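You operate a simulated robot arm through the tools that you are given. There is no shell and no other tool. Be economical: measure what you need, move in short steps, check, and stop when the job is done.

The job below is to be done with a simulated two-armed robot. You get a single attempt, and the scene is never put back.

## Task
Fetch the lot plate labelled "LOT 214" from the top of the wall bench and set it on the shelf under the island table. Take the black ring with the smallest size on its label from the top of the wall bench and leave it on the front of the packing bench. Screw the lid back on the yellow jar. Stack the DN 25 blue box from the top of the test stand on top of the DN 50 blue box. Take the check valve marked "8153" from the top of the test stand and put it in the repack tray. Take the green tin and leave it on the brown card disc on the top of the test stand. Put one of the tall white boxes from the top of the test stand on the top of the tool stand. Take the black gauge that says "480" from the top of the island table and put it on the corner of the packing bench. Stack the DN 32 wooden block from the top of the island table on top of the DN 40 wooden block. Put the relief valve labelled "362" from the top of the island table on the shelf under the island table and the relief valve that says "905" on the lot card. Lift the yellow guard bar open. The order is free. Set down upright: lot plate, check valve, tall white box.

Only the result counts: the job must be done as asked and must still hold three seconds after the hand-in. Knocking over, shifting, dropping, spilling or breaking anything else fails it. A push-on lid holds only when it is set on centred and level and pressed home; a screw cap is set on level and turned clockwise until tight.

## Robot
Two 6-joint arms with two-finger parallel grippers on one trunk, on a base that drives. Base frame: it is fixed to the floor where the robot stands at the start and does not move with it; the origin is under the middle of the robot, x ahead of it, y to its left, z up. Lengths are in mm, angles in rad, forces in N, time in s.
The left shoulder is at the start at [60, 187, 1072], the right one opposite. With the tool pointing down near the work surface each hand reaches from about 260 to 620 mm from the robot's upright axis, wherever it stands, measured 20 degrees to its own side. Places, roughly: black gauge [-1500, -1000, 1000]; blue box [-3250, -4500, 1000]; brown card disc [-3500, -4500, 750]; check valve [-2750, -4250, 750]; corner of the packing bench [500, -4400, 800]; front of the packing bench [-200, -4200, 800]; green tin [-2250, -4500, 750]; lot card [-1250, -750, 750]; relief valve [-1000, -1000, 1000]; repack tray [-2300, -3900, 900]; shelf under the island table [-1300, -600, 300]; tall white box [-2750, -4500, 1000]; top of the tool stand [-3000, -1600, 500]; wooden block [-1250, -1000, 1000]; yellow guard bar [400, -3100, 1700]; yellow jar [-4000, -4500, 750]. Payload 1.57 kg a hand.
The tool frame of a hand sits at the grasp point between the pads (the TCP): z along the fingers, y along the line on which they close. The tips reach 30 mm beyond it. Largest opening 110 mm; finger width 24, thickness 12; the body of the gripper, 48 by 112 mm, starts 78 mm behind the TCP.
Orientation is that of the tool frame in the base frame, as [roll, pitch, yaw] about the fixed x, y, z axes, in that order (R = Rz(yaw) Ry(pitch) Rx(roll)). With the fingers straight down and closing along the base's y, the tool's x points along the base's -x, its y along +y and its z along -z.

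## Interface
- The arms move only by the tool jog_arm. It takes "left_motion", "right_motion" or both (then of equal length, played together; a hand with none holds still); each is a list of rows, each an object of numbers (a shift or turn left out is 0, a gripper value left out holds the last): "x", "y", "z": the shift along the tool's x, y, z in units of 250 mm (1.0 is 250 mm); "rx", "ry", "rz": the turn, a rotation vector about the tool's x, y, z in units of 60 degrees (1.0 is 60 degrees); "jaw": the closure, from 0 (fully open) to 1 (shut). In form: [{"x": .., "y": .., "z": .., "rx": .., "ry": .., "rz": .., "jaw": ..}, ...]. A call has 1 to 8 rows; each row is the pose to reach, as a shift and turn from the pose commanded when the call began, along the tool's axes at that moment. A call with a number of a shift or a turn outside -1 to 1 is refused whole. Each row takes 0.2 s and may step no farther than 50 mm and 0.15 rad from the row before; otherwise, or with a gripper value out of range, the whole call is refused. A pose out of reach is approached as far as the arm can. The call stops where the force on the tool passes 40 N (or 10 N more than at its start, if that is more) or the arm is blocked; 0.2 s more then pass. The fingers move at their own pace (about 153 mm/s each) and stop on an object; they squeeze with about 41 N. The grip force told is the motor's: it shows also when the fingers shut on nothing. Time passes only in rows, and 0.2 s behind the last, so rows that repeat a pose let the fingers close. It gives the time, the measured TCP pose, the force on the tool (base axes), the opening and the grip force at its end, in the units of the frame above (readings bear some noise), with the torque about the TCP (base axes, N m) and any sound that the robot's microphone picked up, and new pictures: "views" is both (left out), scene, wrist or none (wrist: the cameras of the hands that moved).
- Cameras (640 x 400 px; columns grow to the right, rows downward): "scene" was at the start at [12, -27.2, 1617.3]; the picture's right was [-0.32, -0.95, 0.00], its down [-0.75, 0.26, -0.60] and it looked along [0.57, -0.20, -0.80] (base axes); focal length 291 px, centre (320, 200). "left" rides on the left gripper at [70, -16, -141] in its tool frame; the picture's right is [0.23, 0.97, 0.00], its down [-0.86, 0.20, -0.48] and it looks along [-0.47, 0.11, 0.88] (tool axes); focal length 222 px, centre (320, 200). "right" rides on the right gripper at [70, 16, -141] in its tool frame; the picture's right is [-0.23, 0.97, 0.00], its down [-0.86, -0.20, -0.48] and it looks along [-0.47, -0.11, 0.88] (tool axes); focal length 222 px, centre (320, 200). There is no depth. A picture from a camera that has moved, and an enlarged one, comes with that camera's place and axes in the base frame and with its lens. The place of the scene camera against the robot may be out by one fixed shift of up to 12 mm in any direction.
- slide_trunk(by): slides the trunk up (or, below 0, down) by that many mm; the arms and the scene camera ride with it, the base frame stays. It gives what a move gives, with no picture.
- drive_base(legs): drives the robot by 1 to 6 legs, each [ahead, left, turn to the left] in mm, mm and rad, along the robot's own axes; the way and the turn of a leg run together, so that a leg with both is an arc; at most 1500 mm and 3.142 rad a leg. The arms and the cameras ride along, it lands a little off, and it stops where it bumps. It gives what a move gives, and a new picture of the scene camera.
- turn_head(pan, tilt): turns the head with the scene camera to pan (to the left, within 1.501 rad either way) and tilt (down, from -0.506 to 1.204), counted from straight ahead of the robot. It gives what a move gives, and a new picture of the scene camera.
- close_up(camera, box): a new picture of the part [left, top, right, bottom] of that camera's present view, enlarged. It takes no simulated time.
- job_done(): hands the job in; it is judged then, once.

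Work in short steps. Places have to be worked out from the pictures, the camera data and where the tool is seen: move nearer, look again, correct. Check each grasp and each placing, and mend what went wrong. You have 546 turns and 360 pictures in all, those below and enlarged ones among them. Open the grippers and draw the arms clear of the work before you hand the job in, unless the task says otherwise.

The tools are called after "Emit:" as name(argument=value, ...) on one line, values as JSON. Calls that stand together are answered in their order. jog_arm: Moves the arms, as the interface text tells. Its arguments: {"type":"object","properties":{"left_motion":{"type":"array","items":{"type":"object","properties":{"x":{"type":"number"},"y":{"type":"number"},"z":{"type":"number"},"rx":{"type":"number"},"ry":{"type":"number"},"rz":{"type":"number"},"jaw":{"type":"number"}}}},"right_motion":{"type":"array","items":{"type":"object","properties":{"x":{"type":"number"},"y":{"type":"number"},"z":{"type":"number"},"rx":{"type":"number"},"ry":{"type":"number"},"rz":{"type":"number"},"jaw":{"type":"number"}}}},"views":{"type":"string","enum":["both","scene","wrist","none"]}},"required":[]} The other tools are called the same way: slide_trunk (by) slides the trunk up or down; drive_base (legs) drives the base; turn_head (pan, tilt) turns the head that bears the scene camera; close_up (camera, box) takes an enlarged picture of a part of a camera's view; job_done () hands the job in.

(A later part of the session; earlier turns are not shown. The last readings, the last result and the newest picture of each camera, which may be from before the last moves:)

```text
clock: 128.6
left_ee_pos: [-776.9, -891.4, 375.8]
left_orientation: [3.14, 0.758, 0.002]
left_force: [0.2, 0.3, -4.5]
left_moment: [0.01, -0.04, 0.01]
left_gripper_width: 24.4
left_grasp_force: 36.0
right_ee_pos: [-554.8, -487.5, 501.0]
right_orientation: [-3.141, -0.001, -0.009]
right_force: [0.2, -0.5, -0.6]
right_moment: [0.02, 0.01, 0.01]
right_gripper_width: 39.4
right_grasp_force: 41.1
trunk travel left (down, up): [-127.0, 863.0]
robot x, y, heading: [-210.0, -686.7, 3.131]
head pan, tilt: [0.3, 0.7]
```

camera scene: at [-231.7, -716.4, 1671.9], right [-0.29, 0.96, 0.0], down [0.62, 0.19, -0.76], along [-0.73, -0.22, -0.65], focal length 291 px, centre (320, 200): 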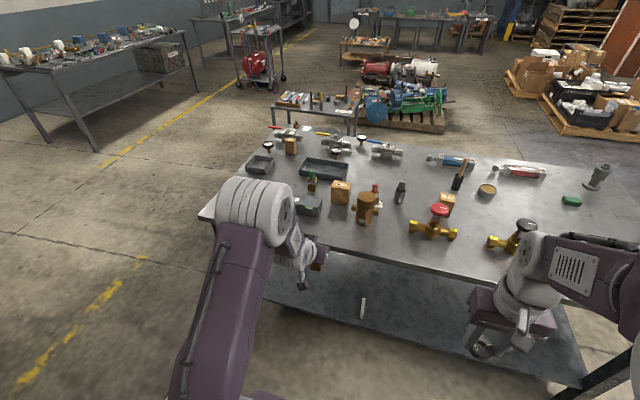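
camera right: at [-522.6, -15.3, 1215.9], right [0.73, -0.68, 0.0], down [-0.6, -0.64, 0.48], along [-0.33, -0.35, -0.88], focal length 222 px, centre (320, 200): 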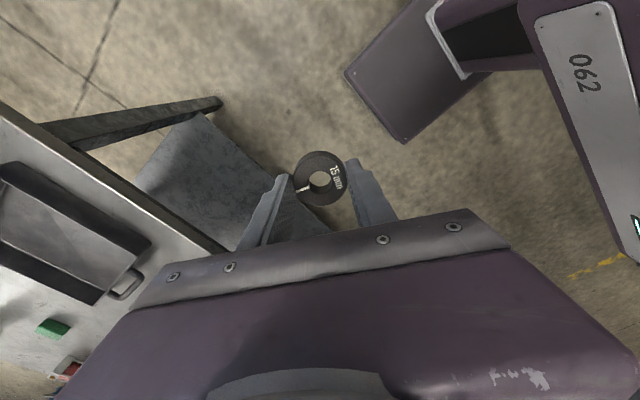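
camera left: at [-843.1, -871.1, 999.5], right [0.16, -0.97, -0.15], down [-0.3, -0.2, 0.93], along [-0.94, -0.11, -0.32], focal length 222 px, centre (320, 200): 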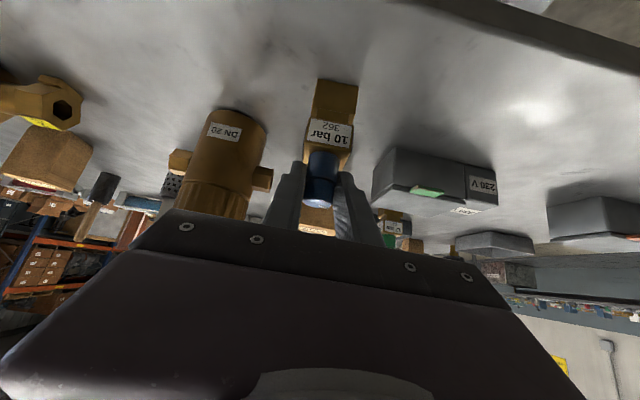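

Emit:
drive_base(legs=[[215, 0, 0]])

Emit:
slide_trunk(by=-20)

Emit:
jog_arm(left_motion=[{"jaw": 1}], views="wrist")

```text
clock: 130.2
left_ee_pos: [-993.4, -890.9, 375.3]
left_orientation: [3.14, 0.756, 0.005]
left_force: [0.5, -0.1, -4.2]
left_moment: [-0.02, -0.06, -0.02]
left_gripper_width: 24.2
left_grasp_force: 35.9
right_ee_pos: [-773.3, -486.0, 502.1]
right_orientation: [3.141, -0.003, -0.007]
right_force: [-0.4, 0.1, 0.1]
right_moment: [0.0, -0.01, 0.02]
right_gripper_width: 39.9
right_grasp_force: 41.1
trunk travel left (down, up): [-127.0, 863.0]
robot x, y, heading: [-429.3, -687.5, 3.135]
head pan, tilt: [0.3, 0.7]
camera scene: at [-447.9, -714.7, 1062.0], right [-0.29, 0.96, 0.0], down [0.62, 0.19, -0.76], along [-0.73, -0.22, -0.64], focal length 291 px, centre (320, 200)
```

scene: 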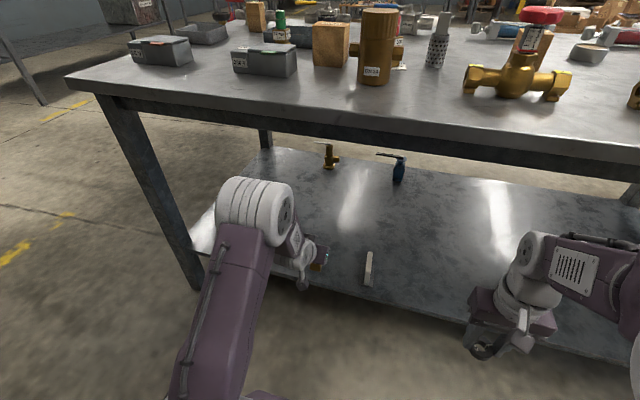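

```text
clock: 130.9
left_ee_pos: [-994.5, -891.4, 354.6]
left_orientation: [3.138, 0.755, 0.003]
left_force: [0.1, -0.7, -4.6]
left_moment: [0.01, -0.04, 0.01]
left_gripper_width: 24.2
left_grasp_force: 36.4
right_ee_pos: [-773.4, -488.0, 480.6]
right_orientation: [-3.141, -0.003, -0.008]
right_force: [-0.3, 0.2, -0.8]
right_moment: [0.0, 0.01, 0.02]
right_gripper_width: 39.6
right_grasp_force: 41.0
trunk travel left (down, up): [-107.0, 883.0]
robot x, y, heading: [-427.7, -687.1, 3.135]
head pan, tilt: [0.3, 0.7]
```

```text
clock: 131.3
left_ee_pos: [-993.3, -891.5, 353.5]
left_orientation: [3.141, 0.755, 0.002]
left_force: [-0.5, -0.3, -3.9]
left_moment: [-0.01, -0.04, 0.0]
left_gripper_width: 24.2
left_grasp_force: 35.8
right_ee_pos: [-774.2, -486.5, 482.1]
right_orientation: [3.141, 0.0, -0.007]
right_force: [0.1, 1.1, 0.7]
right_moment: [0.01, 0.01, 0.02]
right_gripper_width: 39.7
right_grasp_force: 41.1
trunk travel left (down, up): [-107.0, 883.0]
robot x, y, heading: [-424.0, -685.4, 3.133]
head pan, tilt: [0.3, 0.7]
camera left: at [-846.1, -875.1, 409.9], right [0.17, -0.97, -0.15], down [-0.29, -0.2, 0.94], along [-0.94, -0.11, -0.32], focal length 222 px, centre (320, 200)
```

left: 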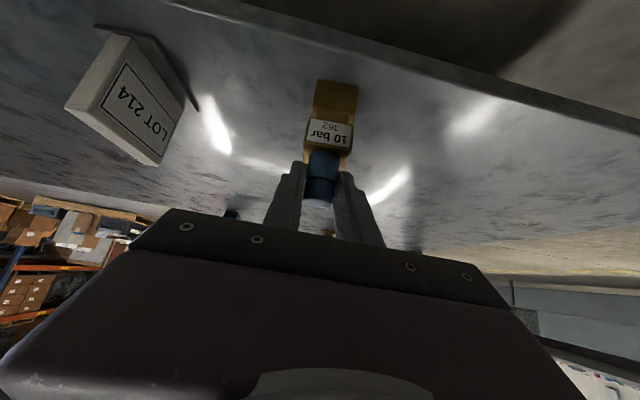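

Still a few mm up. Lower in small steps until contact.

Emit:
slide_trunk(by=-5)

Emit:
slide_trunk(by=-4)

Emit:
slide_trunk(by=-4)

```text
clock: 131.8
left_ee_pos: [-994.3, -890.9, 354.1]
left_orientation: [3.138, 0.766, 0.002]
left_force: [3.6, -2.7, 19.3]
left_moment: [-0.01, -0.59, -0.03]
left_gripper_width: 24.2
left_grasp_force: 36.2
right_ee_pos: [-773.3, -486.5, 477.2]
right_orientation: [3.141, 0.002, -0.007]
right_force: [0.9, 0.8, -0.3]
right_moment: [0.02, 0.0, 0.02]
right_gripper_width: 39.4
right_grasp_force: 41.2
trunk travel left (down, up): [-102.0, 888.0]
robot x, y, heading: [-427.5, -687.2, 3.132]
head pan, tilt: [0.3, 0.7]
```

```text
clock: 132.4
left_ee_pos: [-995.7, -891.3, 352.6]
left_orientation: [3.138, 0.77, -0.001]
left_force: [0.8, -4.9, 36.5]
left_moment: [0.09, 0.3, -0.07]
left_gripper_width: 24.3
left_grasp_force: 36.9
right_ee_pos: [-771.4, -485.2, 474.5]
right_orientation: [3.141, 0.003, -0.006]
right_force: [0.0, 0.4, -0.2]
right_moment: [-0.01, 0.02, 0.0]
right_gripper_width: 39.4
right_grasp_force: 40.2
trunk travel left (down, up): [-98.0, 892.0]
robot x, y, heading: [-427.5, -686.5, 3.133]
head pan, tilt: [0.3, 0.7]
```

```text
clock: 132.7
left_ee_pos: [-997.8, -891.3, 350.2]
left_orientation: [3.137, 0.777, 0.002]
left_force: [0.4, -0.2, 18.0]
left_moment: [0.12, -0.3, -0.03]
left_gripper_width: 24.5
left_grasp_force: 36.0
right_ee_pos: [-772.3, -486.1, 471.4]
right_orientation: [3.141, 0.003, -0.005]
right_force: [-0.4, -0.2, -0.9]
right_moment: [0.02, -0.02, -0.04]
right_gripper_width: 39.5
right_grasp_force: 41.0
trunk travel left (down, up): [-97.0, 893.0]
robot x, y, heading: [-426.1, -684.7, 3.137]
head pan, tilt: [0.3, 0.7]
stopped: the force on the tool passed its limit (the readings are from after the stop); the commanded pose is now the measured one
```

Contact. Ease up 5 mm, open, and look.

Emit:
slide_trunk(by=5)

Emit:
jog_arm(left_motion=[{"jaw": 0.75}, {"jaw": 0.65}, {"jaw": 0.58}], views="wrist")

```text
clock: 133.3
left_ee_pos: [-996.0, -892.1, 351.7]
left_orientation: [3.14, 0.764, 0.005]
left_force: [0.5, 0.5, 3.1]
left_moment: [0.19, 0.05, -0.04]
left_gripper_width: 24.4
left_grasp_force: 36.5
right_ee_pos: [-774.4, -485.9, 475.7]
right_orientation: [3.14, 0.001, -0.006]
right_force: [0.3, -0.2, -0.5]
right_moment: [-0.01, 0.0, -0.01]
right_gripper_width: 39.7
right_grasp_force: 41.0
trunk travel left (down, up): [-102.0, 888.0]
robot x, y, heading: [-424.6, -689.5, 3.137]
head pan, tilt: [0.3, 0.7]
```

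```text
clock: 134.1
left_ee_pos: [-997.0, -892.6, 352.4]
left_orientation: [3.139, 0.769, 0.005]
left_force: [0.5, 0.7, 0.4]
left_moment: [0.0, 0.02, -0.01]
left_gripper_width: 46.3
left_grasp_force: 0.1
right_ee_pos: [-774.2, -486.5, 475.9]
right_orientation: [-3.142, 0.0, -0.006]
right_force: [0.9, -0.4, -0.4]
right_moment: [-0.03, 0.0, 0.0]
right_gripper_width: 39.6
right_grasp_force: 41.1
trunk travel left (down, up): [-102.0, 888.0]
robot x, y, heading: [-428.0, -685.5, 3.128]
head pan, tilt: [0.3, 0.7]
camera left: at [-848.0, -875.4, 406.8], right [0.17, -0.97, -0.16], down [-0.28, -0.2, 0.94], along [-0.94, -0.11, -0.31], focal length 222 px, centre (320, 200)
```

left: 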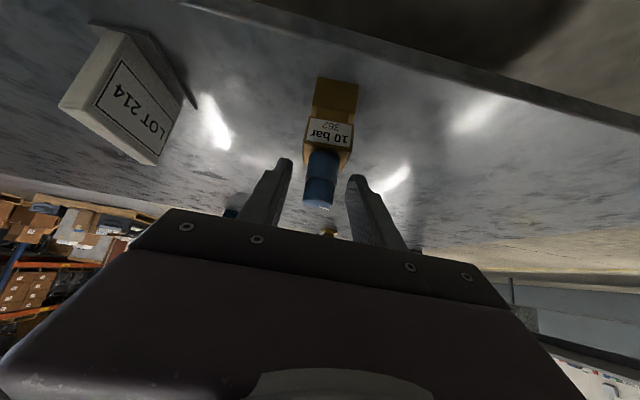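

362 stands on the shelf. Back out, raise the trunk, and straighten the hand.

Emit:
drive_base(legs=[[-225, 0, 0]])

Emit:
slide_trunk(by=400)

Emit:
slide_trunk(by=195)

Emit:
jog_arm(left_motion=[{"x": -0.07, "z": -0.1, "ry": 0.1}, {"x": -0.14, "z": -0.2, "ry": 0.2}, {"x": -0.21, "z": -0.3, "ry": 0.3}, {"x": -0.28, "z": -0.4, "ry": 0.4}, {"x": -0.33, "z": -0.5, "ry": 0.5}, {"x": -0.38, "z": -0.6, "ry": 0.6}, {"x": -0.42, "z": -0.65, "ry": 0.7}, {"x": -0.46, "z": -0.7, "ry": 0.73}], views="none")

```text
clock: 135.8
left_ee_pos: [-776.2, -895.6, 354.2]
left_orientation: [3.14, 0.766, 0.01]
left_force: [-0.1, -0.2, 0.3]
left_moment: [0.0, 0.0, 0.0]
left_gripper_width: 46.2
left_grasp_force: 0.1
right_ee_pos: [-554.6, -490.0, 476.9]
right_orientation: [-3.141, 0.001, -0.003]
right_force: [0.1, -0.3, -0.4]
right_moment: [0.04, 0.02, 0.0]
right_gripper_width: 39.7
right_grasp_force: 41.4
trunk travel left (down, up): [-102.0, 888.0]
robot x, y, heading: [-206.3, -688.4, 3.143]
head pan, tilt: [0.3, 0.7]
camera scene: at [-227.3, -715.6, 1037.1], right [-0.29, 0.96, 0.0], down [0.62, 0.19, -0.76], along [-0.73, -0.22, -0.64], focal length 291 px, centre (320, 200)
```

scene: 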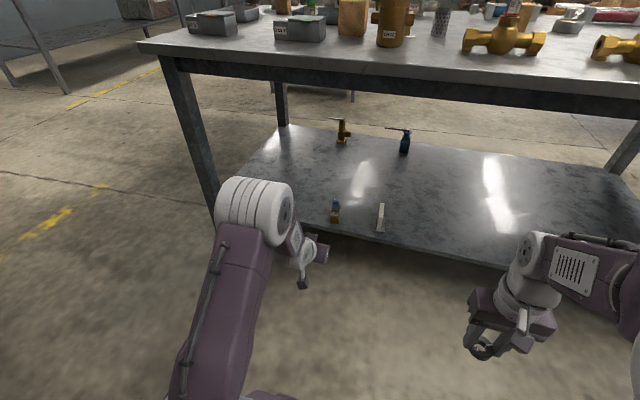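

```text
clock: 139.6
left_ee_pos: [-776.9, -894.9, 753.5]
left_orientation: [3.139, 0.767, 0.009]
left_force: [-1.0, 1.0, 0.1]
left_moment: [0.02, 0.01, 0.03]
left_gripper_width: 46.1
left_grasp_force: 0.2
right_ee_pos: [-555.4, -489.8, 876.3]
right_orientation: [-3.141, -0.001, -0.003]
right_force: [0.6, 0.3, -1.0]
right_moment: [0.0, 0.0, 0.01]
right_gripper_width: 39.3
right_grasp_force: 40.3
trunk travel left (down, up): [-502.0, 488.0]
robot x, y, heading: [-209.0, -686.4, 3.137]
head pan, tilt: [0.3, 0.7]
```

```text
clock: 141.7
left_ee_pos: [-774.4, -894.2, 948.5]
left_orientation: [3.14, 0.766, 0.008]
left_force: [0.7, 0.2, 0.9]
left_moment: [0.0, 0.01, 0.03]
left_gripper_width: 46.0
left_grasp_force: 0.1
right_ee_pos: [-555.0, -488.6, 1070.5]
right_orientation: [-3.14, 0.001, -0.003]
right_force: [0.4, -0.5, -0.3]
right_moment: [-0.06, 0.02, 0.0]
right_gripper_width: 39.5
right_grasp_force: 41.3
trunk travel left (down, up): [-697.0, 293.0]
robot x, y, heading: [-208.9, -690.1, 3.137]
head pan, tilt: [0.3, 0.7]
```

```text
clock: 143.5
left_ee_pos: [-738.1, -893.3, 1155.7]
left_orientation: [3.139, 0.003, 0.011]
left_force: [-0.2, 0.7, -0.6]
left_moment: [0.02, 0.03, 0.01]
left_gripper_width: 46.1
left_grasp_force: 0.1
right_ee_pos: [-554.5, -488.2, 1071.4]
right_orientation: [-3.141, 0.0, -0.001]
right_force: [0.4, 0.2, -0.2]
right_moment: [0.01, 0.01, 0.05]
right_gripper_width: 39.3
right_grasp_force: 40.6
trunk travel left (down, up): [-697.0, 293.0]
robot x, y, heading: [-212.9, -686.3, 3.141]
head pan, tilt: [0.3, 0.7]
```

Both stand on the shelf. Now I look at the gauges and blocks on the table's far side to identify them.

Emit:
turn_head(pan=0.15, tilt=0.65)

Emit:
close_up(camera="scene", box=[220, 100, 440, 240])

```text
clock: 144.2
left_ee_pos: [-738.2, -893.2, 1153.7]
left_orientation: [3.14, 0.003, 0.01]
left_force: [0.0, -0.3, -0.6]
left_moment: [0.0, 0.0, -0.02]
left_gripper_width: 46.3
left_grasp_force: 0.1
right_ee_pos: [-556.0, -487.9, 1072.9]
right_orientation: [3.141, -0.001, -0.002]
right_force: [0.4, 0.6, -0.3]
right_moment: [0.0, -0.02, -0.03]
right_gripper_width: 39.6
right_grasp_force: 41.0
trunk travel left (down, up): [-697.0, 293.0]
robot x, y, heading: [-208.9, -685.4, 3.142]
head pan, tilt: [0.15, 0.649]
camera scene: at [-231.7, -703.5, 1636.4], right [-0.15, 0.99, 0.0], down [0.6, 0.09, -0.8], along [-0.79, -0.12, -0.6], focal length 291 px, centre (320, 200)
```

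scene: 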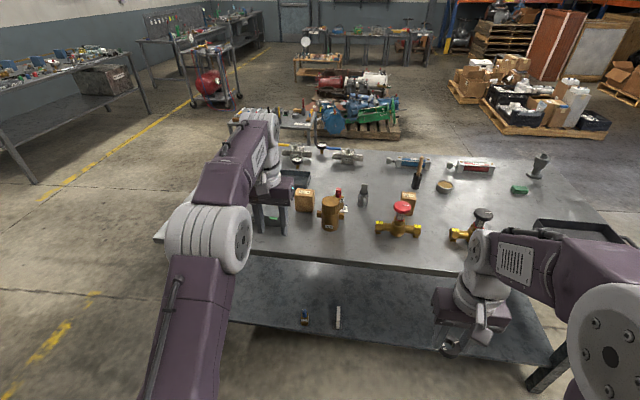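

```text
2.86 times, centred on (330, 170) of scene
camera zoom: at [-231.7, -703.5, 1636.4], right [-0.15, 0.99, 0.0], down [0.6, 0.09, -0.8], along [-0.79, -0.12, -0.6], focal length 832 px, centre (291, 286)
```

zoom: 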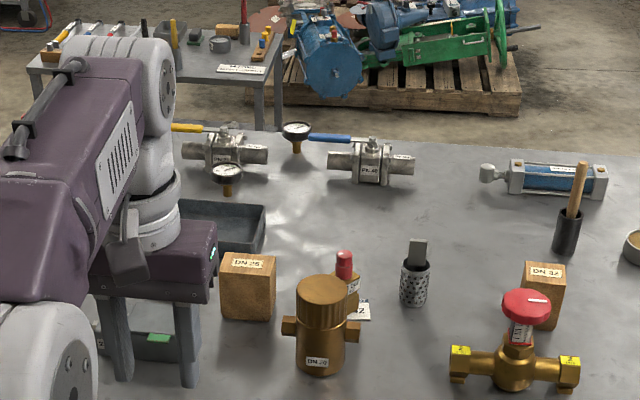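

To verify the cylinder's place I repeat the reference picture with a similar arm pose.

Emit:
jog_arm(left_motion=[{"x": 0.04, "z": 0.1, "ry": -0.09}, {"x": 0.09, "z": 0.2, "ry": -0.18}, {"x": 0.14, "z": 0.3, "ry": -0.27}, {"x": 0.19, "z": 0.4, "ry": -0.36}, {"x": 0.24, "z": 0.48, "ry": -0.45}, {"x": 0.29, "z": 0.54, "ry": -0.54}, {"x": 0.33, "z": 0.58, "ry": -0.63}, {"x": 0.35, "z": 0.6, "ry": -0.72}], views="none")

Emit:
drive_base(legs=[[8, -427, 0.022]])

Emit:
turn_head(pan=0.3, tilt=0.7)

Emit:
close_up(camera="scene", box=[110, 90, 310, 215])

```text
clock: 146.0
left_ee_pos: [-653.7, -894.4, 1003.0]
left_orientation: [3.14, 0.757, 0.007]
left_force: [-0.3, -0.5, 0.5]
left_moment: [-0.03, 0.01, -0.03]
left_gripper_width: 46.3
left_grasp_force: 0.1
left hand out of reach, approached as far as the arm can: row 6, 8
right_ee_pos: [-556.0, -488.3, 1071.6]
right_orientation: [-3.141, 0.0, -0.002]
right_force: [-0.1, 0.1, -0.4]
right_moment: [0.01, -0.01, 0.05]
right_gripper_width: 39.7
right_grasp_force: 41.2
trunk travel left (down, up): [-697.0, 293.0]
robot x, y, heading: [-208.5, -685.8, 3.141]
head pan, tilt: [0.15, 0.649]
```

```text
clock: 148.6
left_ee_pos: [-661.3, -476.0, 1003.3]
left_orientation: [3.14, 0.757, 0.027]
left_force: [0.2, -0.7, 0.3]
left_moment: [0.0, -0.01, 0.02]
left_gripper_width: 46.3
left_grasp_force: 0.0
right_ee_pos: [-569.3, -68.3, 1071.5]
right_orientation: [-3.139, 0.0, 0.015]
right_force: [-0.3, -0.7, -0.3]
right_moment: [-0.02, -0.01, 0.02]
right_gripper_width: 39.3
right_grasp_force: 40.8
trunk travel left (down, up): [-697.0, 293.0]
robot x, y, heading: [-219.5, -257.0, -3.127]
head pan, tilt: [0.15, 0.649]
camera scene: at [-242.5, -277.3, 1636.4], right [-0.17, 0.99, 0.0], down [0.6, 0.1, -0.8], along [-0.79, -0.13, -0.6], focal length 291 px, centre (320, 200)
```

scene: 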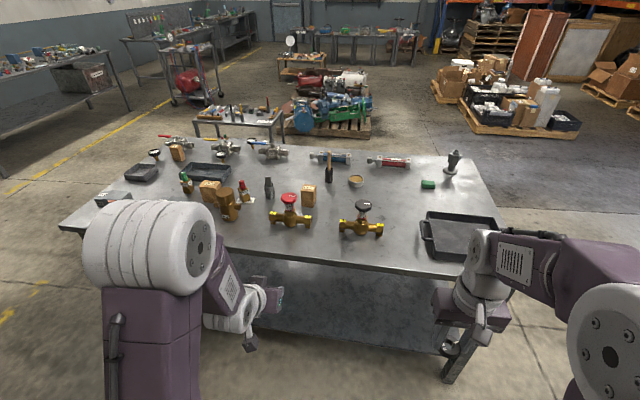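

```text
clock: 149.3
left_ee_pos: [-661.1, -475.9, 1003.6]
left_orientation: [3.138, 0.756, 0.026]
left_force: [-0.7, 0.1, 0.2]
left_moment: [0.0, 0.03, 0.0]
left_gripper_width: 46.4
left_grasp_force: 0.0
right_ee_pos: [-569.1, -67.5, 1072.3]
right_orientation: [3.141, 0.001, 0.014]
right_force: [0.8, -0.8, 0.1]
right_moment: [-0.04, 0.01, 0.0]
right_gripper_width: 39.2
right_grasp_force: 40.7
trunk travel left (down, up): [-697.0, 293.0]
robot x, y, heading: [-218.1, -262.1, -3.125]
head pan, tilt: [0.3, 0.7]
camera scene: at [-237.7, -287.9, 1632.1], right [-0.31, 0.95, 0.0], down [0.61, 0.2, -0.77], along [-0.73, -0.24, -0.64], focal length 291 px, centre (320, 200)
```

scene: 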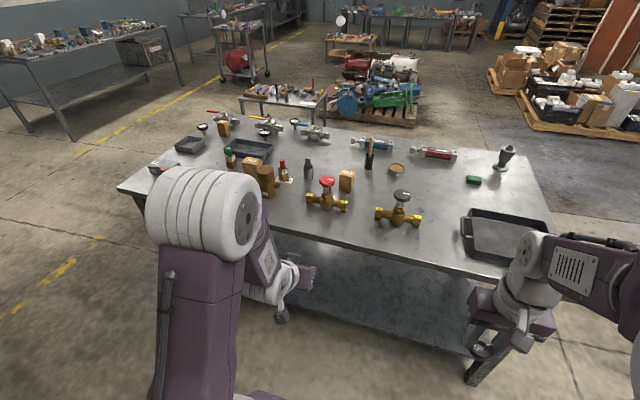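

```text
3.20 times, centred on (210, 152) of scene
camera zoom: at [-237.7, -287.9, 1632.1], right [-0.31, 0.95, 0.0], down [0.61, 0.2, -0.77], along [-0.73, -0.24, -0.64], focal length 932 px, centre (672, 352)
```

zoom: 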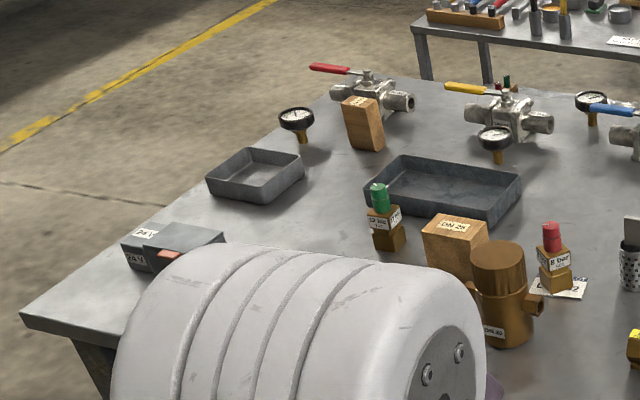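

The cylinder matches the reference within a few mm. Next the DN 32 block: straighten the left hand and drive up to it.

Emit:
jog_arm(left_motion=[{"x": -0.07, "z": -0.06, "ry": 0.09}, {"x": -0.13, "z": -0.12, "ry": 0.18}, {"x": -0.18, "z": -0.18, "ry": 0.27}, {"x": -0.23, "z": -0.24, "ry": 0.36}, {"x": -0.27, "z": -0.3, "ry": 0.45}, {"x": -0.31, "z": -0.36, "ry": 0.54}, {"x": -0.34, "z": -0.4, "ry": 0.63}, {"x": -0.36, "z": -0.44, "ry": 0.72}], views="none")

Emit:
drive_base(legs=[[200, 55, -0.016], [190, 0, 0]])

Emit:
jog_arm(left_motion=[{"jaw": 0.2}], views="wrist")

```text
clock: 151.1
left_ee_pos: [-650.3, -475.3, 1143.1]
left_orientation: [3.14, 0.001, 0.027]
left_force: [-0.6, 0.4, 1.2]
left_moment: [-0.02, 0.02, 0.01]
left_gripper_width: 46.0
left_grasp_force: 0.1
left hand out of reach, approached as far as the arm can: row 2
right_ee_pos: [-568.6, -66.8, 1071.3]
right_orientation: [-3.141, -0.003, 0.015]
right_force: [-1.1, 0.0, -0.1]
right_moment: [0.01, -0.02, 0.04]
right_gripper_width: 39.6
right_grasp_force: 41.1
trunk travel left (down, up): [-697.0, 293.0]
robot x, y, heading: [-218.0, -259.4, -3.126]
head pan, tilt: [0.3, 0.7]
```

```text
clock: 153.9
left_ee_pos: [-1041.1, -524.1, 1144.1]
left_orientation: [3.14, 0.0, 0.009]
left_force: [-0.1, 0.4, 0.4]
left_moment: [-0.02, -0.02, 0.0]
left_gripper_width: 45.9
left_grasp_force: 0.0
right_ee_pos: [-951.4, -117.7, 1071.7]
right_orientation: [-3.141, -0.001, -0.005]
right_force: [-0.4, 0.6, 0.0]
right_moment: [0.02, 0.01, -0.02]
right_gripper_width: 39.7
right_grasp_force: 41.4
trunk travel left (down, up): [-697.0, 293.0]
robot x, y, heading: [-606.8, -316.0, 3.141]
head pan, tilt: [0.3, 0.7]
camera scene: at [-623.6, -345.0, 1632.1], right [-0.29, 0.96, 0.0], down [0.62, 0.19, -0.77], along [-0.73, -0.22, -0.64], focal length 291 px, centre (320, 200)
```

scene: 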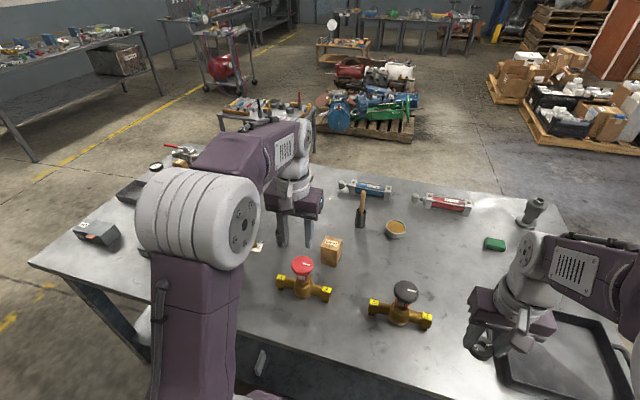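

```text
clock: 154.3
left_ee_pos: [-1040.9, -522.2, 1144.5]
left_orientation: [3.139, 0.005, 0.009]
left_force: [0.3, -0.7, 0.1]
left_moment: [0.0, 0.02, 0.0]
left_gripper_width: 87.9
left_grasp_force: 0.1
right_ee_pos: [-950.6, -116.8, 1071.3]
right_orientation: [3.14, 0.003, -0.002]
right_force: [0.4, -0.5, -1.3]
right_moment: [-0.02, 0.04, 0.01]
right_gripper_width: 39.3
right_grasp_force: 40.7
trunk travel left (down, up): [-697.0, 293.0]
robot x, y, heading: [-608.9, -314.7, 3.136]
head pan, tilt: [0.3, 0.7]
camera left: at [-969.5, -507.3, 1286.0], right [0.23, -0.97, 0.0], down [-0.85, -0.21, 0.48], along [-0.47, -0.11, -0.88], focal length 222 px, centre (320, 200)
```

left: 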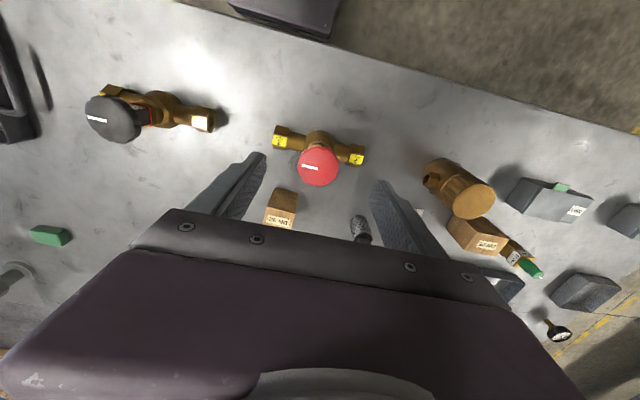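

DN 32 is around [−1210, −490]. I move the left hand over it for a closer look.

Emit:
jog_arm(left_motion=[{"x": -0.17, "y": -0.03, "z": 0.02}, {"x": -0.34, "y": -0.06, "z": 0.05}, {"x": -0.5, "y": -0.1, "z": 0.1}, {"x": -0.6, "y": -0.13, "z": 0.16}], views="wrist")

```text
clock: 155.3
left_ee_pos: [-1179.9, -488.8, 1095.9]
left_orientation: [3.141, -0.002, 0.01]
left_force: [-1.2, -0.3, 0.2]
left_moment: [0.03, -0.01, -0.04]
left_gripper_width: 88.2
left_grasp_force: 0.0
left hand out of reach, approached as far as the arm can: row 4
right_ee_pos: [-953.2, -117.9, 1070.9]
right_orientation: [-3.14, -0.003, -0.004]
right_force: [-0.5, 0.7, 0.5]
right_moment: [0.0, -0.02, 0.02]
right_gripper_width: 39.6
right_grasp_force: 41.4
trunk travel left (down, up): [-697.0, 293.0]
robot x, y, heading: [-605.4, -317.6, 3.137]
head pan, tilt: [0.3, 0.7]
camera left: at [-1110.4, -472.5, 1238.1], right [0.24, -0.97, 0.0], down [-0.85, -0.21, 0.48], along [-0.46, -0.11, -0.88], focal length 222 px, centre (320, 200)
```

left: 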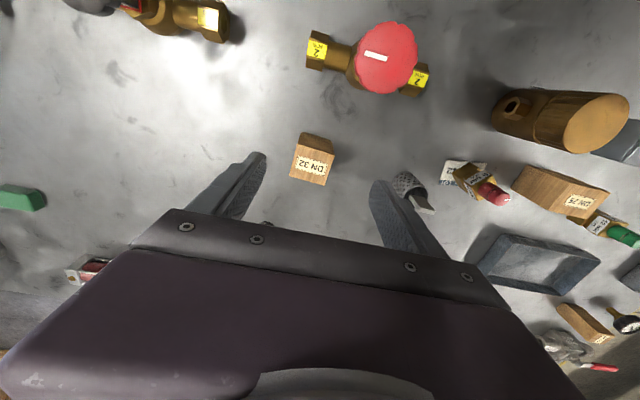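

Block top centre ≈ [−1224, −487], top z ≈ 918, nearly square to the hand. I drive 45 mm ahead for reach.

Emit:
drive_base(legs=[[45, 0, 0]])

Emit:
jog_arm(left_motion=[{"z": 0.12}, {"z": 0.24}, {"z": 0.36}], views="wrist")

```text
clock: 156.2
left_ee_pos: [-1221.2, -487.7, 1099.5]
left_orientation: [3.14, 0.004, 0.008]
left_force: [0.4, -0.7, 1.4]
left_moment: [0.01, 0.03, -0.01]
left_gripper_width: 87.8
left_grasp_force: 0.0
right_ee_pos: [-993.1, -118.2, 1072.8]
right_orientation: [-3.14, 0.004, -0.005]
right_force: [0.9, -0.4, 0.7]
right_moment: [0.0, 0.01, 0.0]
right_gripper_width: 39.7
right_grasp_force: 40.7
trunk travel left (down, up): [-697.0, 293.0]
robot x, y, heading: [-653.6, -320.0, 3.139]
head pan, tilt: [0.3, 0.7]
camera scene: at [-665.4, -344.7, 1632.2], right [-0.29, 0.96, 0.0], down [0.61, 0.19, -0.77], along [-0.73, -0.22, -0.64], focal length 291 px, centre (320, 200)
```

scene: 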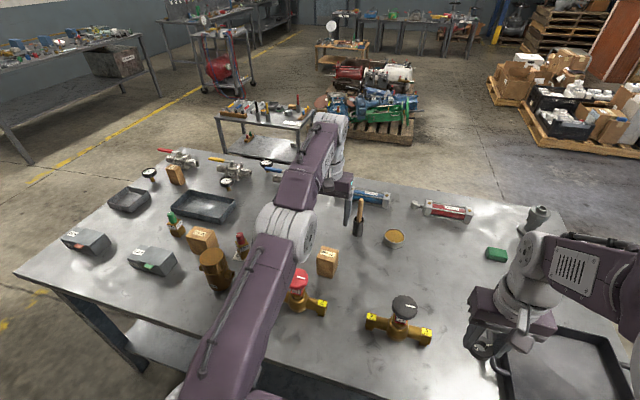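

```text
clock: 157.0
left_ee_pos: [-1226.4, -490.3, 1006.1]
left_orientation: [3.14, -0.001, 0.008]
left_force: [-0.2, 0.4, -1.1]
left_moment: [0.01, -0.02, 0.02]
left_gripper_width: 88.0
left_grasp_force: 0.2
right_ee_pos: [-999.6, -118.2, 1070.2]
right_orientation: [3.14, -0.002, -0.004]
right_force: [-0.5, -0.2, 0.0]
right_moment: [0.02, -0.02, 0.03]
right_gripper_width: 39.6
right_grasp_force: 41.4
trunk travel left (down, up): [-697.0, 293.0]
robot x, y, heading: [-648.1, -315.4, 3.144]
head pan, tilt: [0.3, 0.7]
camera left: at [-1156.6, -473.2, 1148.2], right [0.24, -0.97, 0.0], down [-0.85, -0.21, 0.48], along [-0.47, -0.11, -0.88], focal length 222 px, centre (320, 200)
```

left: 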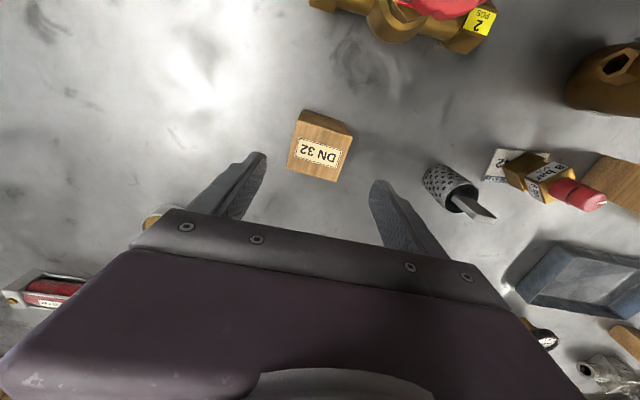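

Centred. Lower to z ≈ 894 and grip.

Emit:
jog_arm(left_motion=[{"z": 0.15}, {"z": 0.3}, {"z": 0.448}, {"z": 0.448, "jaw": 0.6}, {"z": 0.448, "jaw": 1}, {"z": 0.448, "jaw": 1}], views="wrist")

```text
clock: 158.4
left_ee_pos: [-1226.0, -488.4, 895.2]
left_orientation: [3.138, 0.003, 0.01]
left_force: [-1.4, -0.2, 0.5]
left_moment: [-0.01, 0.01, -0.01]
left_gripper_width: 54.7
left_grasp_force: 40.7
right_ee_pos: [-997.8, -117.7, 1072.6]
right_orientation: [3.141, 0.001, -0.003]
right_force: [-0.3, 0.3, 0.6]
right_moment: [0.03, -0.01, -0.01]
right_gripper_width: 39.6
right_grasp_force: 40.6
trunk travel left (down, up): [-697.0, 293.0]
robot x, y, heading: [-650.2, -314.0, 3.141]
head pan, tilt: [0.3, 0.7]
camera left: at [-1156.1, -472.5, 1036.6], right [0.24, -0.97, 0.0], down [-0.85, -0.21, 0.48], along [-0.47, -0.11, -0.88], focal length 222 px, centre (320, 200)
```

left: 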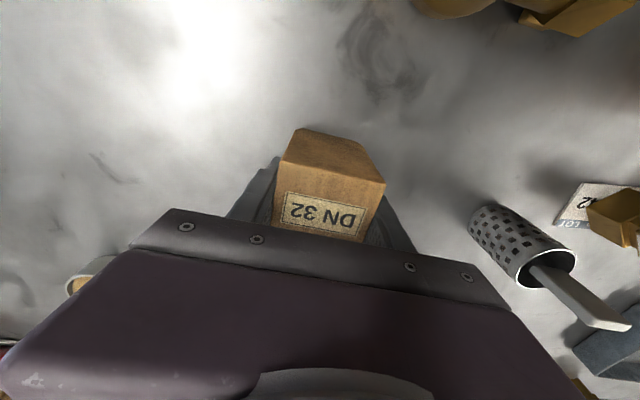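

DN 32 is held. I lift it and drive round to the left end of the table where the third block and gauges are.

Emit:
jog_arm(left_motion=[{"z": -0.16}, {"z": -0.32}, {"z": -0.48}, {"z": -0.64}, {"z": -0.8}], views="none")

Emit:
drive_base(legs=[[-450, 0, 0], [0, 1500, 0], [0, 0, -1.571], [-150, 0, 0], [0, 1060, 0]])

Emit:
turn_head(pan=0.1, tilt=0.75)

```text
clock: 159.6
left_ee_pos: [-1226.0, -485.9, 1096.5]
left_orientation: [3.14, 0.002, 0.008]
left_force: [-0.1, 0.8, -1.5]
left_moment: [0.03, 0.03, -0.01]
left_gripper_width: 54.8
left_grasp_force: 40.9
right_ee_pos: [-998.5, -118.2, 1070.8]
right_orientation: [3.141, -0.002, -0.004]
right_force: [-0.1, -0.7, -0.3]
right_moment: [-0.02, -0.01, -0.03]
right_gripper_width: 39.6
right_grasp_force: 41.5
trunk travel left (down, up): [-697.0, 293.0]
robot x, y, heading: [-651.8, -321.4, 3.145]
head pan, tilt: [0.3, 0.7]
```

```text
clock: 179.3
left_ee_pos: [-1504.5, -1354.9, 1097.5]
left_orientation: [3.14, 0.002, -1.599]
left_force: [-0.6, -0.2, -1.1]
left_moment: [-0.01, 0.02, -0.01]
left_gripper_width: 54.6
left_grasp_force: 41.3
right_ee_pos: [-1141.8, -1594.7, 1071.3]
right_orientation: [3.141, 0.0, -1.609]
right_force: [-0.8, 1.4, -0.4]
right_moment: [-0.01, -0.01, 0.03]
right_gripper_width: 39.4
right_grasp_force: 40.7
trunk travel left (down, up): [-697.0, 293.0]
robot x, y, heading: [-1353.2, -1934.0, 1.531]
head pan, tilt: [0.3, 0.7]
camera scene: at [-1376.8, -1914.7, 1632.0], right [0.97, 0.26, 0.0], down [0.17, -0.62, -0.76], along [-0.2, 0.74, -0.64], focal length 291 px, centre (320, 200)
```

scene: 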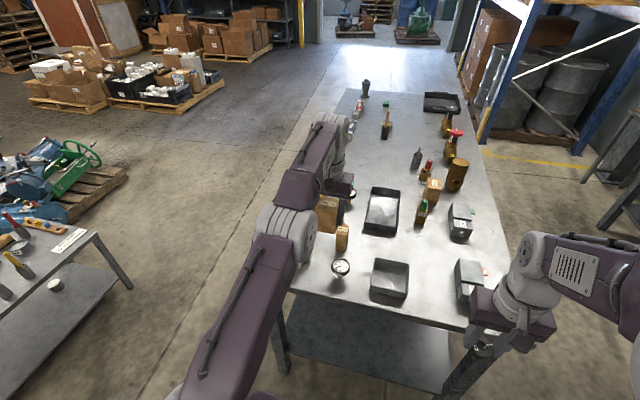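

```text
clock: 180.1
left_ee_pos: [-1503.9, -1354.4, 1096.5]
left_orientation: [3.142, 0.002, -1.599]
left_force: [0.5, -0.3, -0.4]
left_moment: [0.02, 0.0, 0.0]
left_gripper_width: 54.5
left_grasp_force: 40.6
right_ee_pos: [-1143.8, -1595.3, 1072.0]
right_orientation: [-3.139, 0.001, -1.61]
right_force: [-0.4, 0.5, -0.3]
right_moment: [0.01, 0.0, 0.0]
right_gripper_width: 39.7
right_grasp_force: 41.0
trunk travel left (down, up): [-697.0, 293.0]
robot x, y, heading: [-1358.7, -1936.3, 1.535]
head pan, tilt: [0.099, 0.75]
camera scene: at [-1360.5, -1914.1, 1627.8], right [1.0, 0.06, 0.0], down [0.04, -0.68, -0.73], along [-0.04, 0.73, -0.68], focal length 291 px, centre (320, 200)
```

scene: 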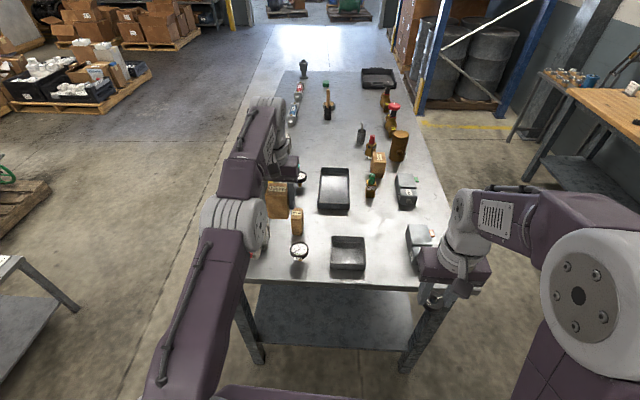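

Emit:
close_up(camera="scene", box=[230, 150, 390, 275])

Emit:
close_up(camera="left", box=[0, 0, 640, 400])

```text
3.20 times, centred on (310, 212) of scene
camera zoom: at [-1360.5, -1914.1, 1627.8], right [1.0, 0.06, 0.0], down [0.04, -0.68, -0.73], along [-0.04, 0.73, -0.68], focal length 932 px, centre (352, 160)
```

zoom: 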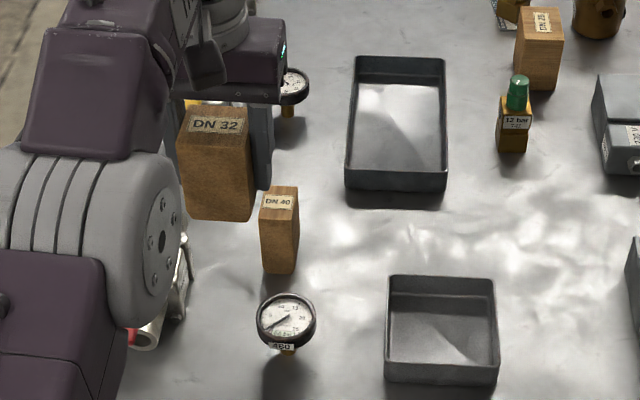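

```text
1.00 times, centred on (320, 200) of left
camera zoom: at [-1488.6, -1425.6, 1238.4], right [-0.98, -0.2, 0.0], down [-0.18, 0.86, 0.48], along [-0.1, 0.47, -0.88], focal length 222 px, centre (320, 200)
```

zoom: 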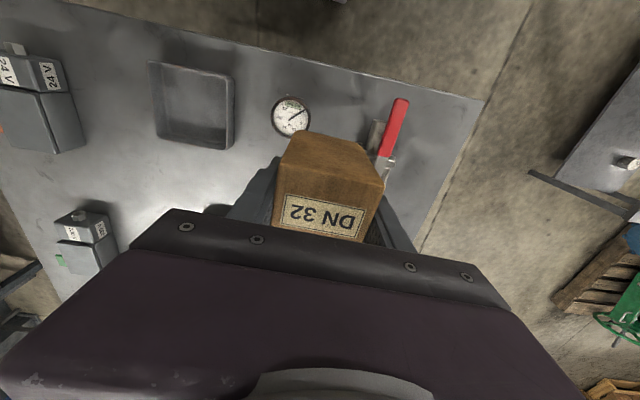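

The near gauge is 480, and DN 40 is the slim block behind it near [−1470, −1260], top z ≈ 957. I drive ahead so DN 32 hangs above it.

Emit:
drive_base(legs=[[107, -56, 0.038]])

Emit:
close_up(camera="scene", box=[230, 150, 390, 275])

Emit:
close_up(camera="left", box=[160, 50, 480, 250])

```text
clock: 181.3
left_ee_pos: [-1469.6, -1253.0, 1098.1]
left_orientation: [3.139, 0.004, -1.557]
left_force: [0.4, -0.5, -1.5]
left_moment: [0.03, 0.01, -0.03]
left_gripper_width: 54.5
left_grasp_force: 40.7
right_ee_pos: [-1099.8, -1478.4, 1071.9]
right_orientation: [-3.14, 0.0, -1.569]
right_force: [0.0, 0.0, -0.1]
right_moment: [0.0, 0.0, -0.02]
right_gripper_width: 39.3
right_grasp_force: 40.5
trunk travel left (down, up): [-697.0, 293.0]
robot x, y, heading: [-1292.8, -1825.2, 1.571]
head pan, tilt: [0.099, 0.75]
camera scene: at [-1303.1, -1806.8, 1627.8], right [0.99, 0.1, 0.0], down [0.07, -0.68, -0.73], along [-0.07, 0.73, -0.68], focal length 291 px, centre (320, 200)
```

scene: 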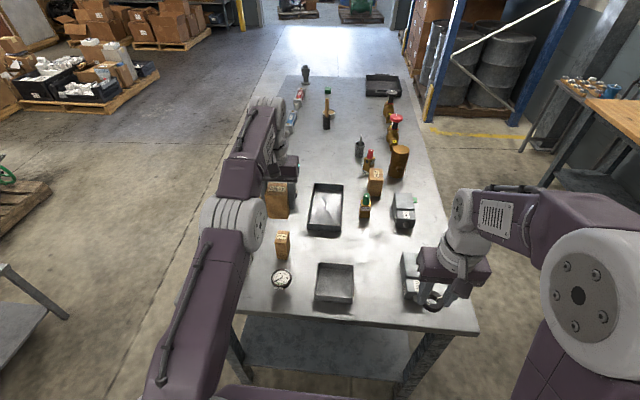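

```text
3.20 times, centred on (310, 212) of scene
camera zoom: at [-1303.1, -1806.8, 1627.8], right [0.99, 0.1, 0.0], down [0.07, -0.68, -0.73], along [-0.07, 0.73, -0.68], focal length 932 px, centre (352, 160)
```

zoom: 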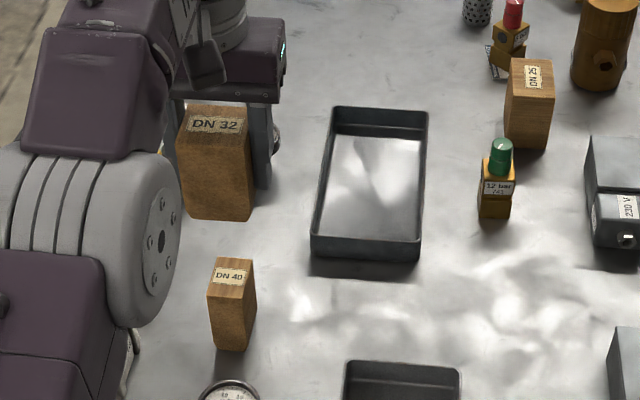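

```text
2.00 times, centred on (320, 150) of left
camera zoom: at [-1451.3, -1323.6, 1238.9], right [-0.97, -0.24, 0.0], down [-0.21, 0.85, 0.48], along [-0.12, 0.47, -0.88], focal length 444 px, centre (320, 300)
```

zoom: 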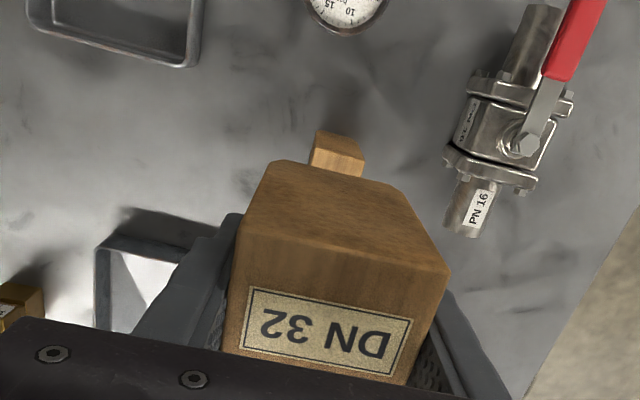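

DN 40's centre is about [−1475, −1256]. I correct by −5 mm in x and lower to just above it.

Emit:
jog_arm(left_motion=[{"x": -0.004, "y": 0.02, "z": 0.15}, {"x": -0.004, "y": 0.02, "z": 0.3}, {"x": -0.004, "y": 0.02, "z": 0.385}], views="wrist")

Emit:
close_up(camera="scene", box=[230, 170, 330, 260])

```text
clock: 182.1
left_ee_pos: [-1474.7, -1248.8, 1003.4]
left_orientation: [3.14, 0.002, -1.557]
left_force: [1.1, -0.7, -1.4]
left_moment: [0.02, 0.02, 0.01]
left_gripper_width: 54.5
left_grasp_force: 41.0
right_ee_pos: [-1098.5, -1477.4, 1071.6]
right_orientation: [3.141, -0.001, -1.569]
right_force: [-0.4, 0.1, -0.2]
right_moment: [-0.05, 0.01, 0.0]
right_gripper_width: 39.5
right_grasp_force: 41.2
trunk travel left (down, up): [-697.0, 293.0]
robot x, y, heading: [-1296.6, -1824.1, 1.574]
head pan, tilt: [0.099, 0.75]
camera left: at [-1456.0, -1319.7, 1144.1], right [-0.97, -0.24, 0.0], down [-0.21, 0.85, 0.48], along [-0.12, 0.47, -0.88], focal length 222 px, centre (320, 200)
```

left: 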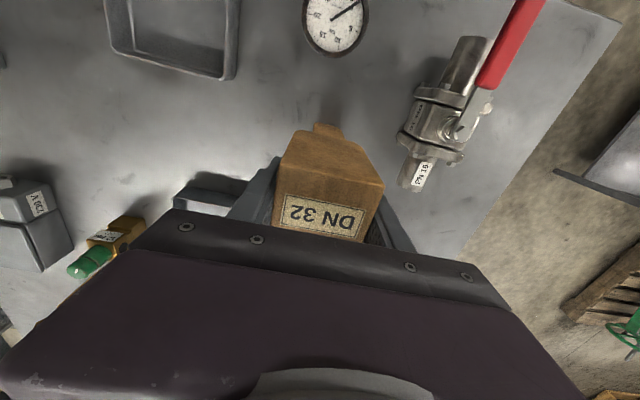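

```text
4.44 times, centred on (280, 215) of scene
camera zoom: at [-1302.4, -1804.7, 1627.8], right [0.99, 0.1, 0.0], down [0.07, -0.68, -0.73], along [-0.07, 0.73, -0.68], focal length 1294 px, centre (498, 133)
```

zoom: 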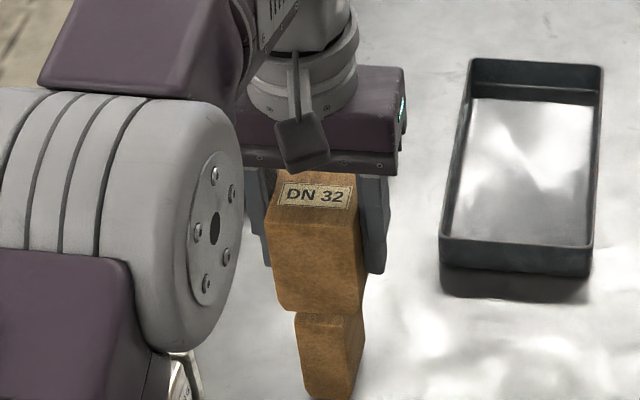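

Alignment looks good. Lower gently to contact.

Emit:
slide_trunk(by=-8)

Emit:
slide_trunk(by=-3)

Emit:
slide_trunk(by=-2)

```text
clock: 182.7
left_ee_pos: [-1474.2, -1248.6, 994.8]
left_orientation: [3.14, 0.001, -1.557]
left_force: [0.4, 0.2, -1.2]
left_moment: [0.01, -0.01, 0.0]
left_gripper_width: 54.5
left_grasp_force: 40.9
right_ee_pos: [-1098.9, -1476.7, 1063.7]
right_orientation: [3.141, 0.001, -1.569]
right_force: [0.1, 0.1, -0.4]
right_moment: [0.01, 0.0, 0.03]
right_gripper_width: 39.7
right_grasp_force: 40.6
trunk travel left (down, up): [-689.0, 301.0]
robot x, y, heading: [-1295.0, -1826.8, 1.578]
head pan, tilt: [0.099, 0.75]
```

```text
clock: 183.2
left_ee_pos: [-1473.9, -1249.2, 992.4]
left_orientation: [3.141, 0.002, -1.558]
left_force: [1.0, 0.1, -0.8]
left_moment: [0.04, 0.0, 0.03]
left_gripper_width: 54.5
left_grasp_force: 40.8
right_ee_pos: [-1098.3, -1476.6, 1060.9]
right_orientation: [3.141, -0.001, -1.568]
right_force: [0.1, 0.6, -0.9]
right_moment: [0.0, -0.01, -0.01]
right_gripper_width: 39.7
right_grasp_force: 41.1
trunk travel left (down, up): [-686.0, 304.0]
robot x, y, heading: [-1296.2, -1827.1, 1.569]
head pan, tilt: [0.099, 0.75]
```

```text
clock: 183.7
left_ee_pos: [-1473.0, -1248.2, 990.2]
left_orientation: [3.14, 0.002, -1.555]
left_force: [0.2, 0.2, -1.0]
left_moment: [0.02, -0.01, 0.02]
left_gripper_width: 54.7
left_grasp_force: 40.9
right_ee_pos: [-1099.0, -1477.0, 1058.7]
right_orientation: [-3.14, -0.001, -1.569]
right_force: [-0.2, -0.3, 0.6]
right_moment: [-0.02, -0.02, 0.04]
right_gripper_width: 39.3
right_grasp_force: 41.3
trunk travel left (down, up): [-684.0, 306.0]
robot x, y, heading: [-1294.8, -1823.6, 1.571]
head pan, tilt: [0.099, 0.75]
```

Emit:
slide_trunk(by=-2)

Emit:
slide_trunk(by=-2)

Emit:
slide_trunk(by=-2)

```text
clock: 184.3
left_ee_pos: [-1474.4, -1249.2, 988.2]
left_orientation: [3.14, 0.002, -1.557]
left_force: [-0.4, -0.1, -0.4]
left_moment: [0.03, 0.03, 0.02]
left_gripper_width: 54.7
left_grasp_force: 40.7
right_ee_pos: [-1098.9, -1477.6, 1056.1]
right_orientation: [3.141, 0.0, -1.568]
right_force: [0.9, -0.2, 0.1]
right_moment: [0.01, -0.02, 0.02]
right_gripper_width: 39.4
right_grasp_force: 41.2
trunk travel left (down, up): [-682.0, 308.0]
robot x, y, heading: [-1295.4, -1828.3, 1.572]
head pan, tilt: [0.099, 0.75]
```

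```text
clock: 184.8
left_ee_pos: [-1473.3, -1249.4, 985.7]
left_orientation: [3.14, 0.002, -1.556]
left_force: [-0.2, 0.4, -1.0]
left_moment: [0.03, 0.02, 0.02]
left_gripper_width: 54.5
left_grasp_force: 40.7
right_ee_pos: [-1097.7, -1476.8, 1055.1]
right_orientation: [3.141, 0.0, -1.569]
right_force: [-0.3, 0.1, 0.9]
right_moment: [0.02, 0.0, 0.04]
right_gripper_width: 39.4
right_grasp_force: 40.7
trunk travel left (down, up): [-680.0, 310.0]
robot x, y, heading: [-1298.3, -1823.6, 1.571]
head pan, tilt: [0.099, 0.75]
```

```text
clock: 185.3
left_ee_pos: [-1474.1, -1248.5, 984.4]
left_orientation: [3.14, 0.003, -1.556]
left_force: [0.2, 0.0, -1.9]
left_moment: [0.0, 0.0, 0.0]
left_gripper_width: 54.5
left_grasp_force: 40.9
right_ee_pos: [-1098.5, -1478.0, 1052.0]
right_orientation: [-3.141, 0.0, -1.569]
right_force: [-0.7, 0.8, -1.3]
right_moment: [-0.01, 0.01, 0.0]
right_gripper_width: 39.5
right_grasp_force: 41.0
trunk travel left (down, up): [-678.0, 312.0]
robot x, y, heading: [-1297.5, -1825.8, 1.57]
head pan, tilt: [0.099, 0.75]
```

Emit:
close_up(camera="scene", box=[260, 190, 310, 250])

Emit:
slide_trunk(by=-2)

```text
6.67 times, centred on (285, 220) of scene
camera zoom: at [-1302.6, -1805.2, 1608.8], right [0.99, 0.1, 0.0], down [0.07, -0.68, -0.73], along [-0.07, 0.73, -0.68], focal length 1941 px, centre (553, 67)
```

zoom: 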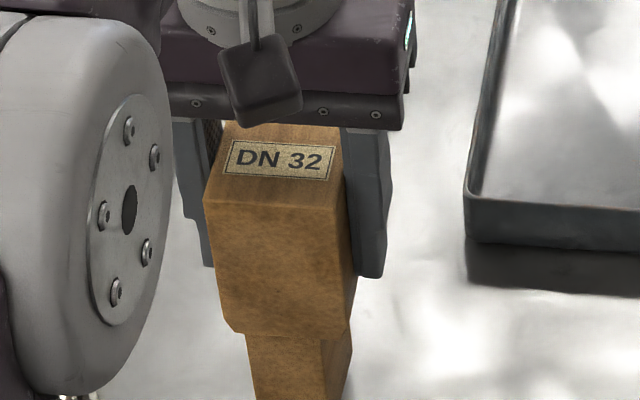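

```text
clock: 185.8
left_ee_pos: [-1474.6, -1249.7, 982.7]
left_orientation: [3.14, 0.005, -1.557]
left_force: [0.7, 0.5, -0.8]
left_moment: [-0.03, -0.01, -0.03]
left_gripper_width: 54.6
left_grasp_force: 41.3
right_ee_pos: [-1099.3, -1477.3, 1050.1]
right_orientation: [3.142, 0.0, -1.568]
right_force: [0.4, -0.1, -0.9]
right_moment: [-0.01, 0.03, -0.01]
right_gripper_width: 39.4
right_grasp_force: 41.0
trunk travel left (down, up): [-676.0, 314.0]
robot x, y, heading: [-1297.3, -1821.0, 1.575]
head pan, tilt: [0.099, 0.75]
```

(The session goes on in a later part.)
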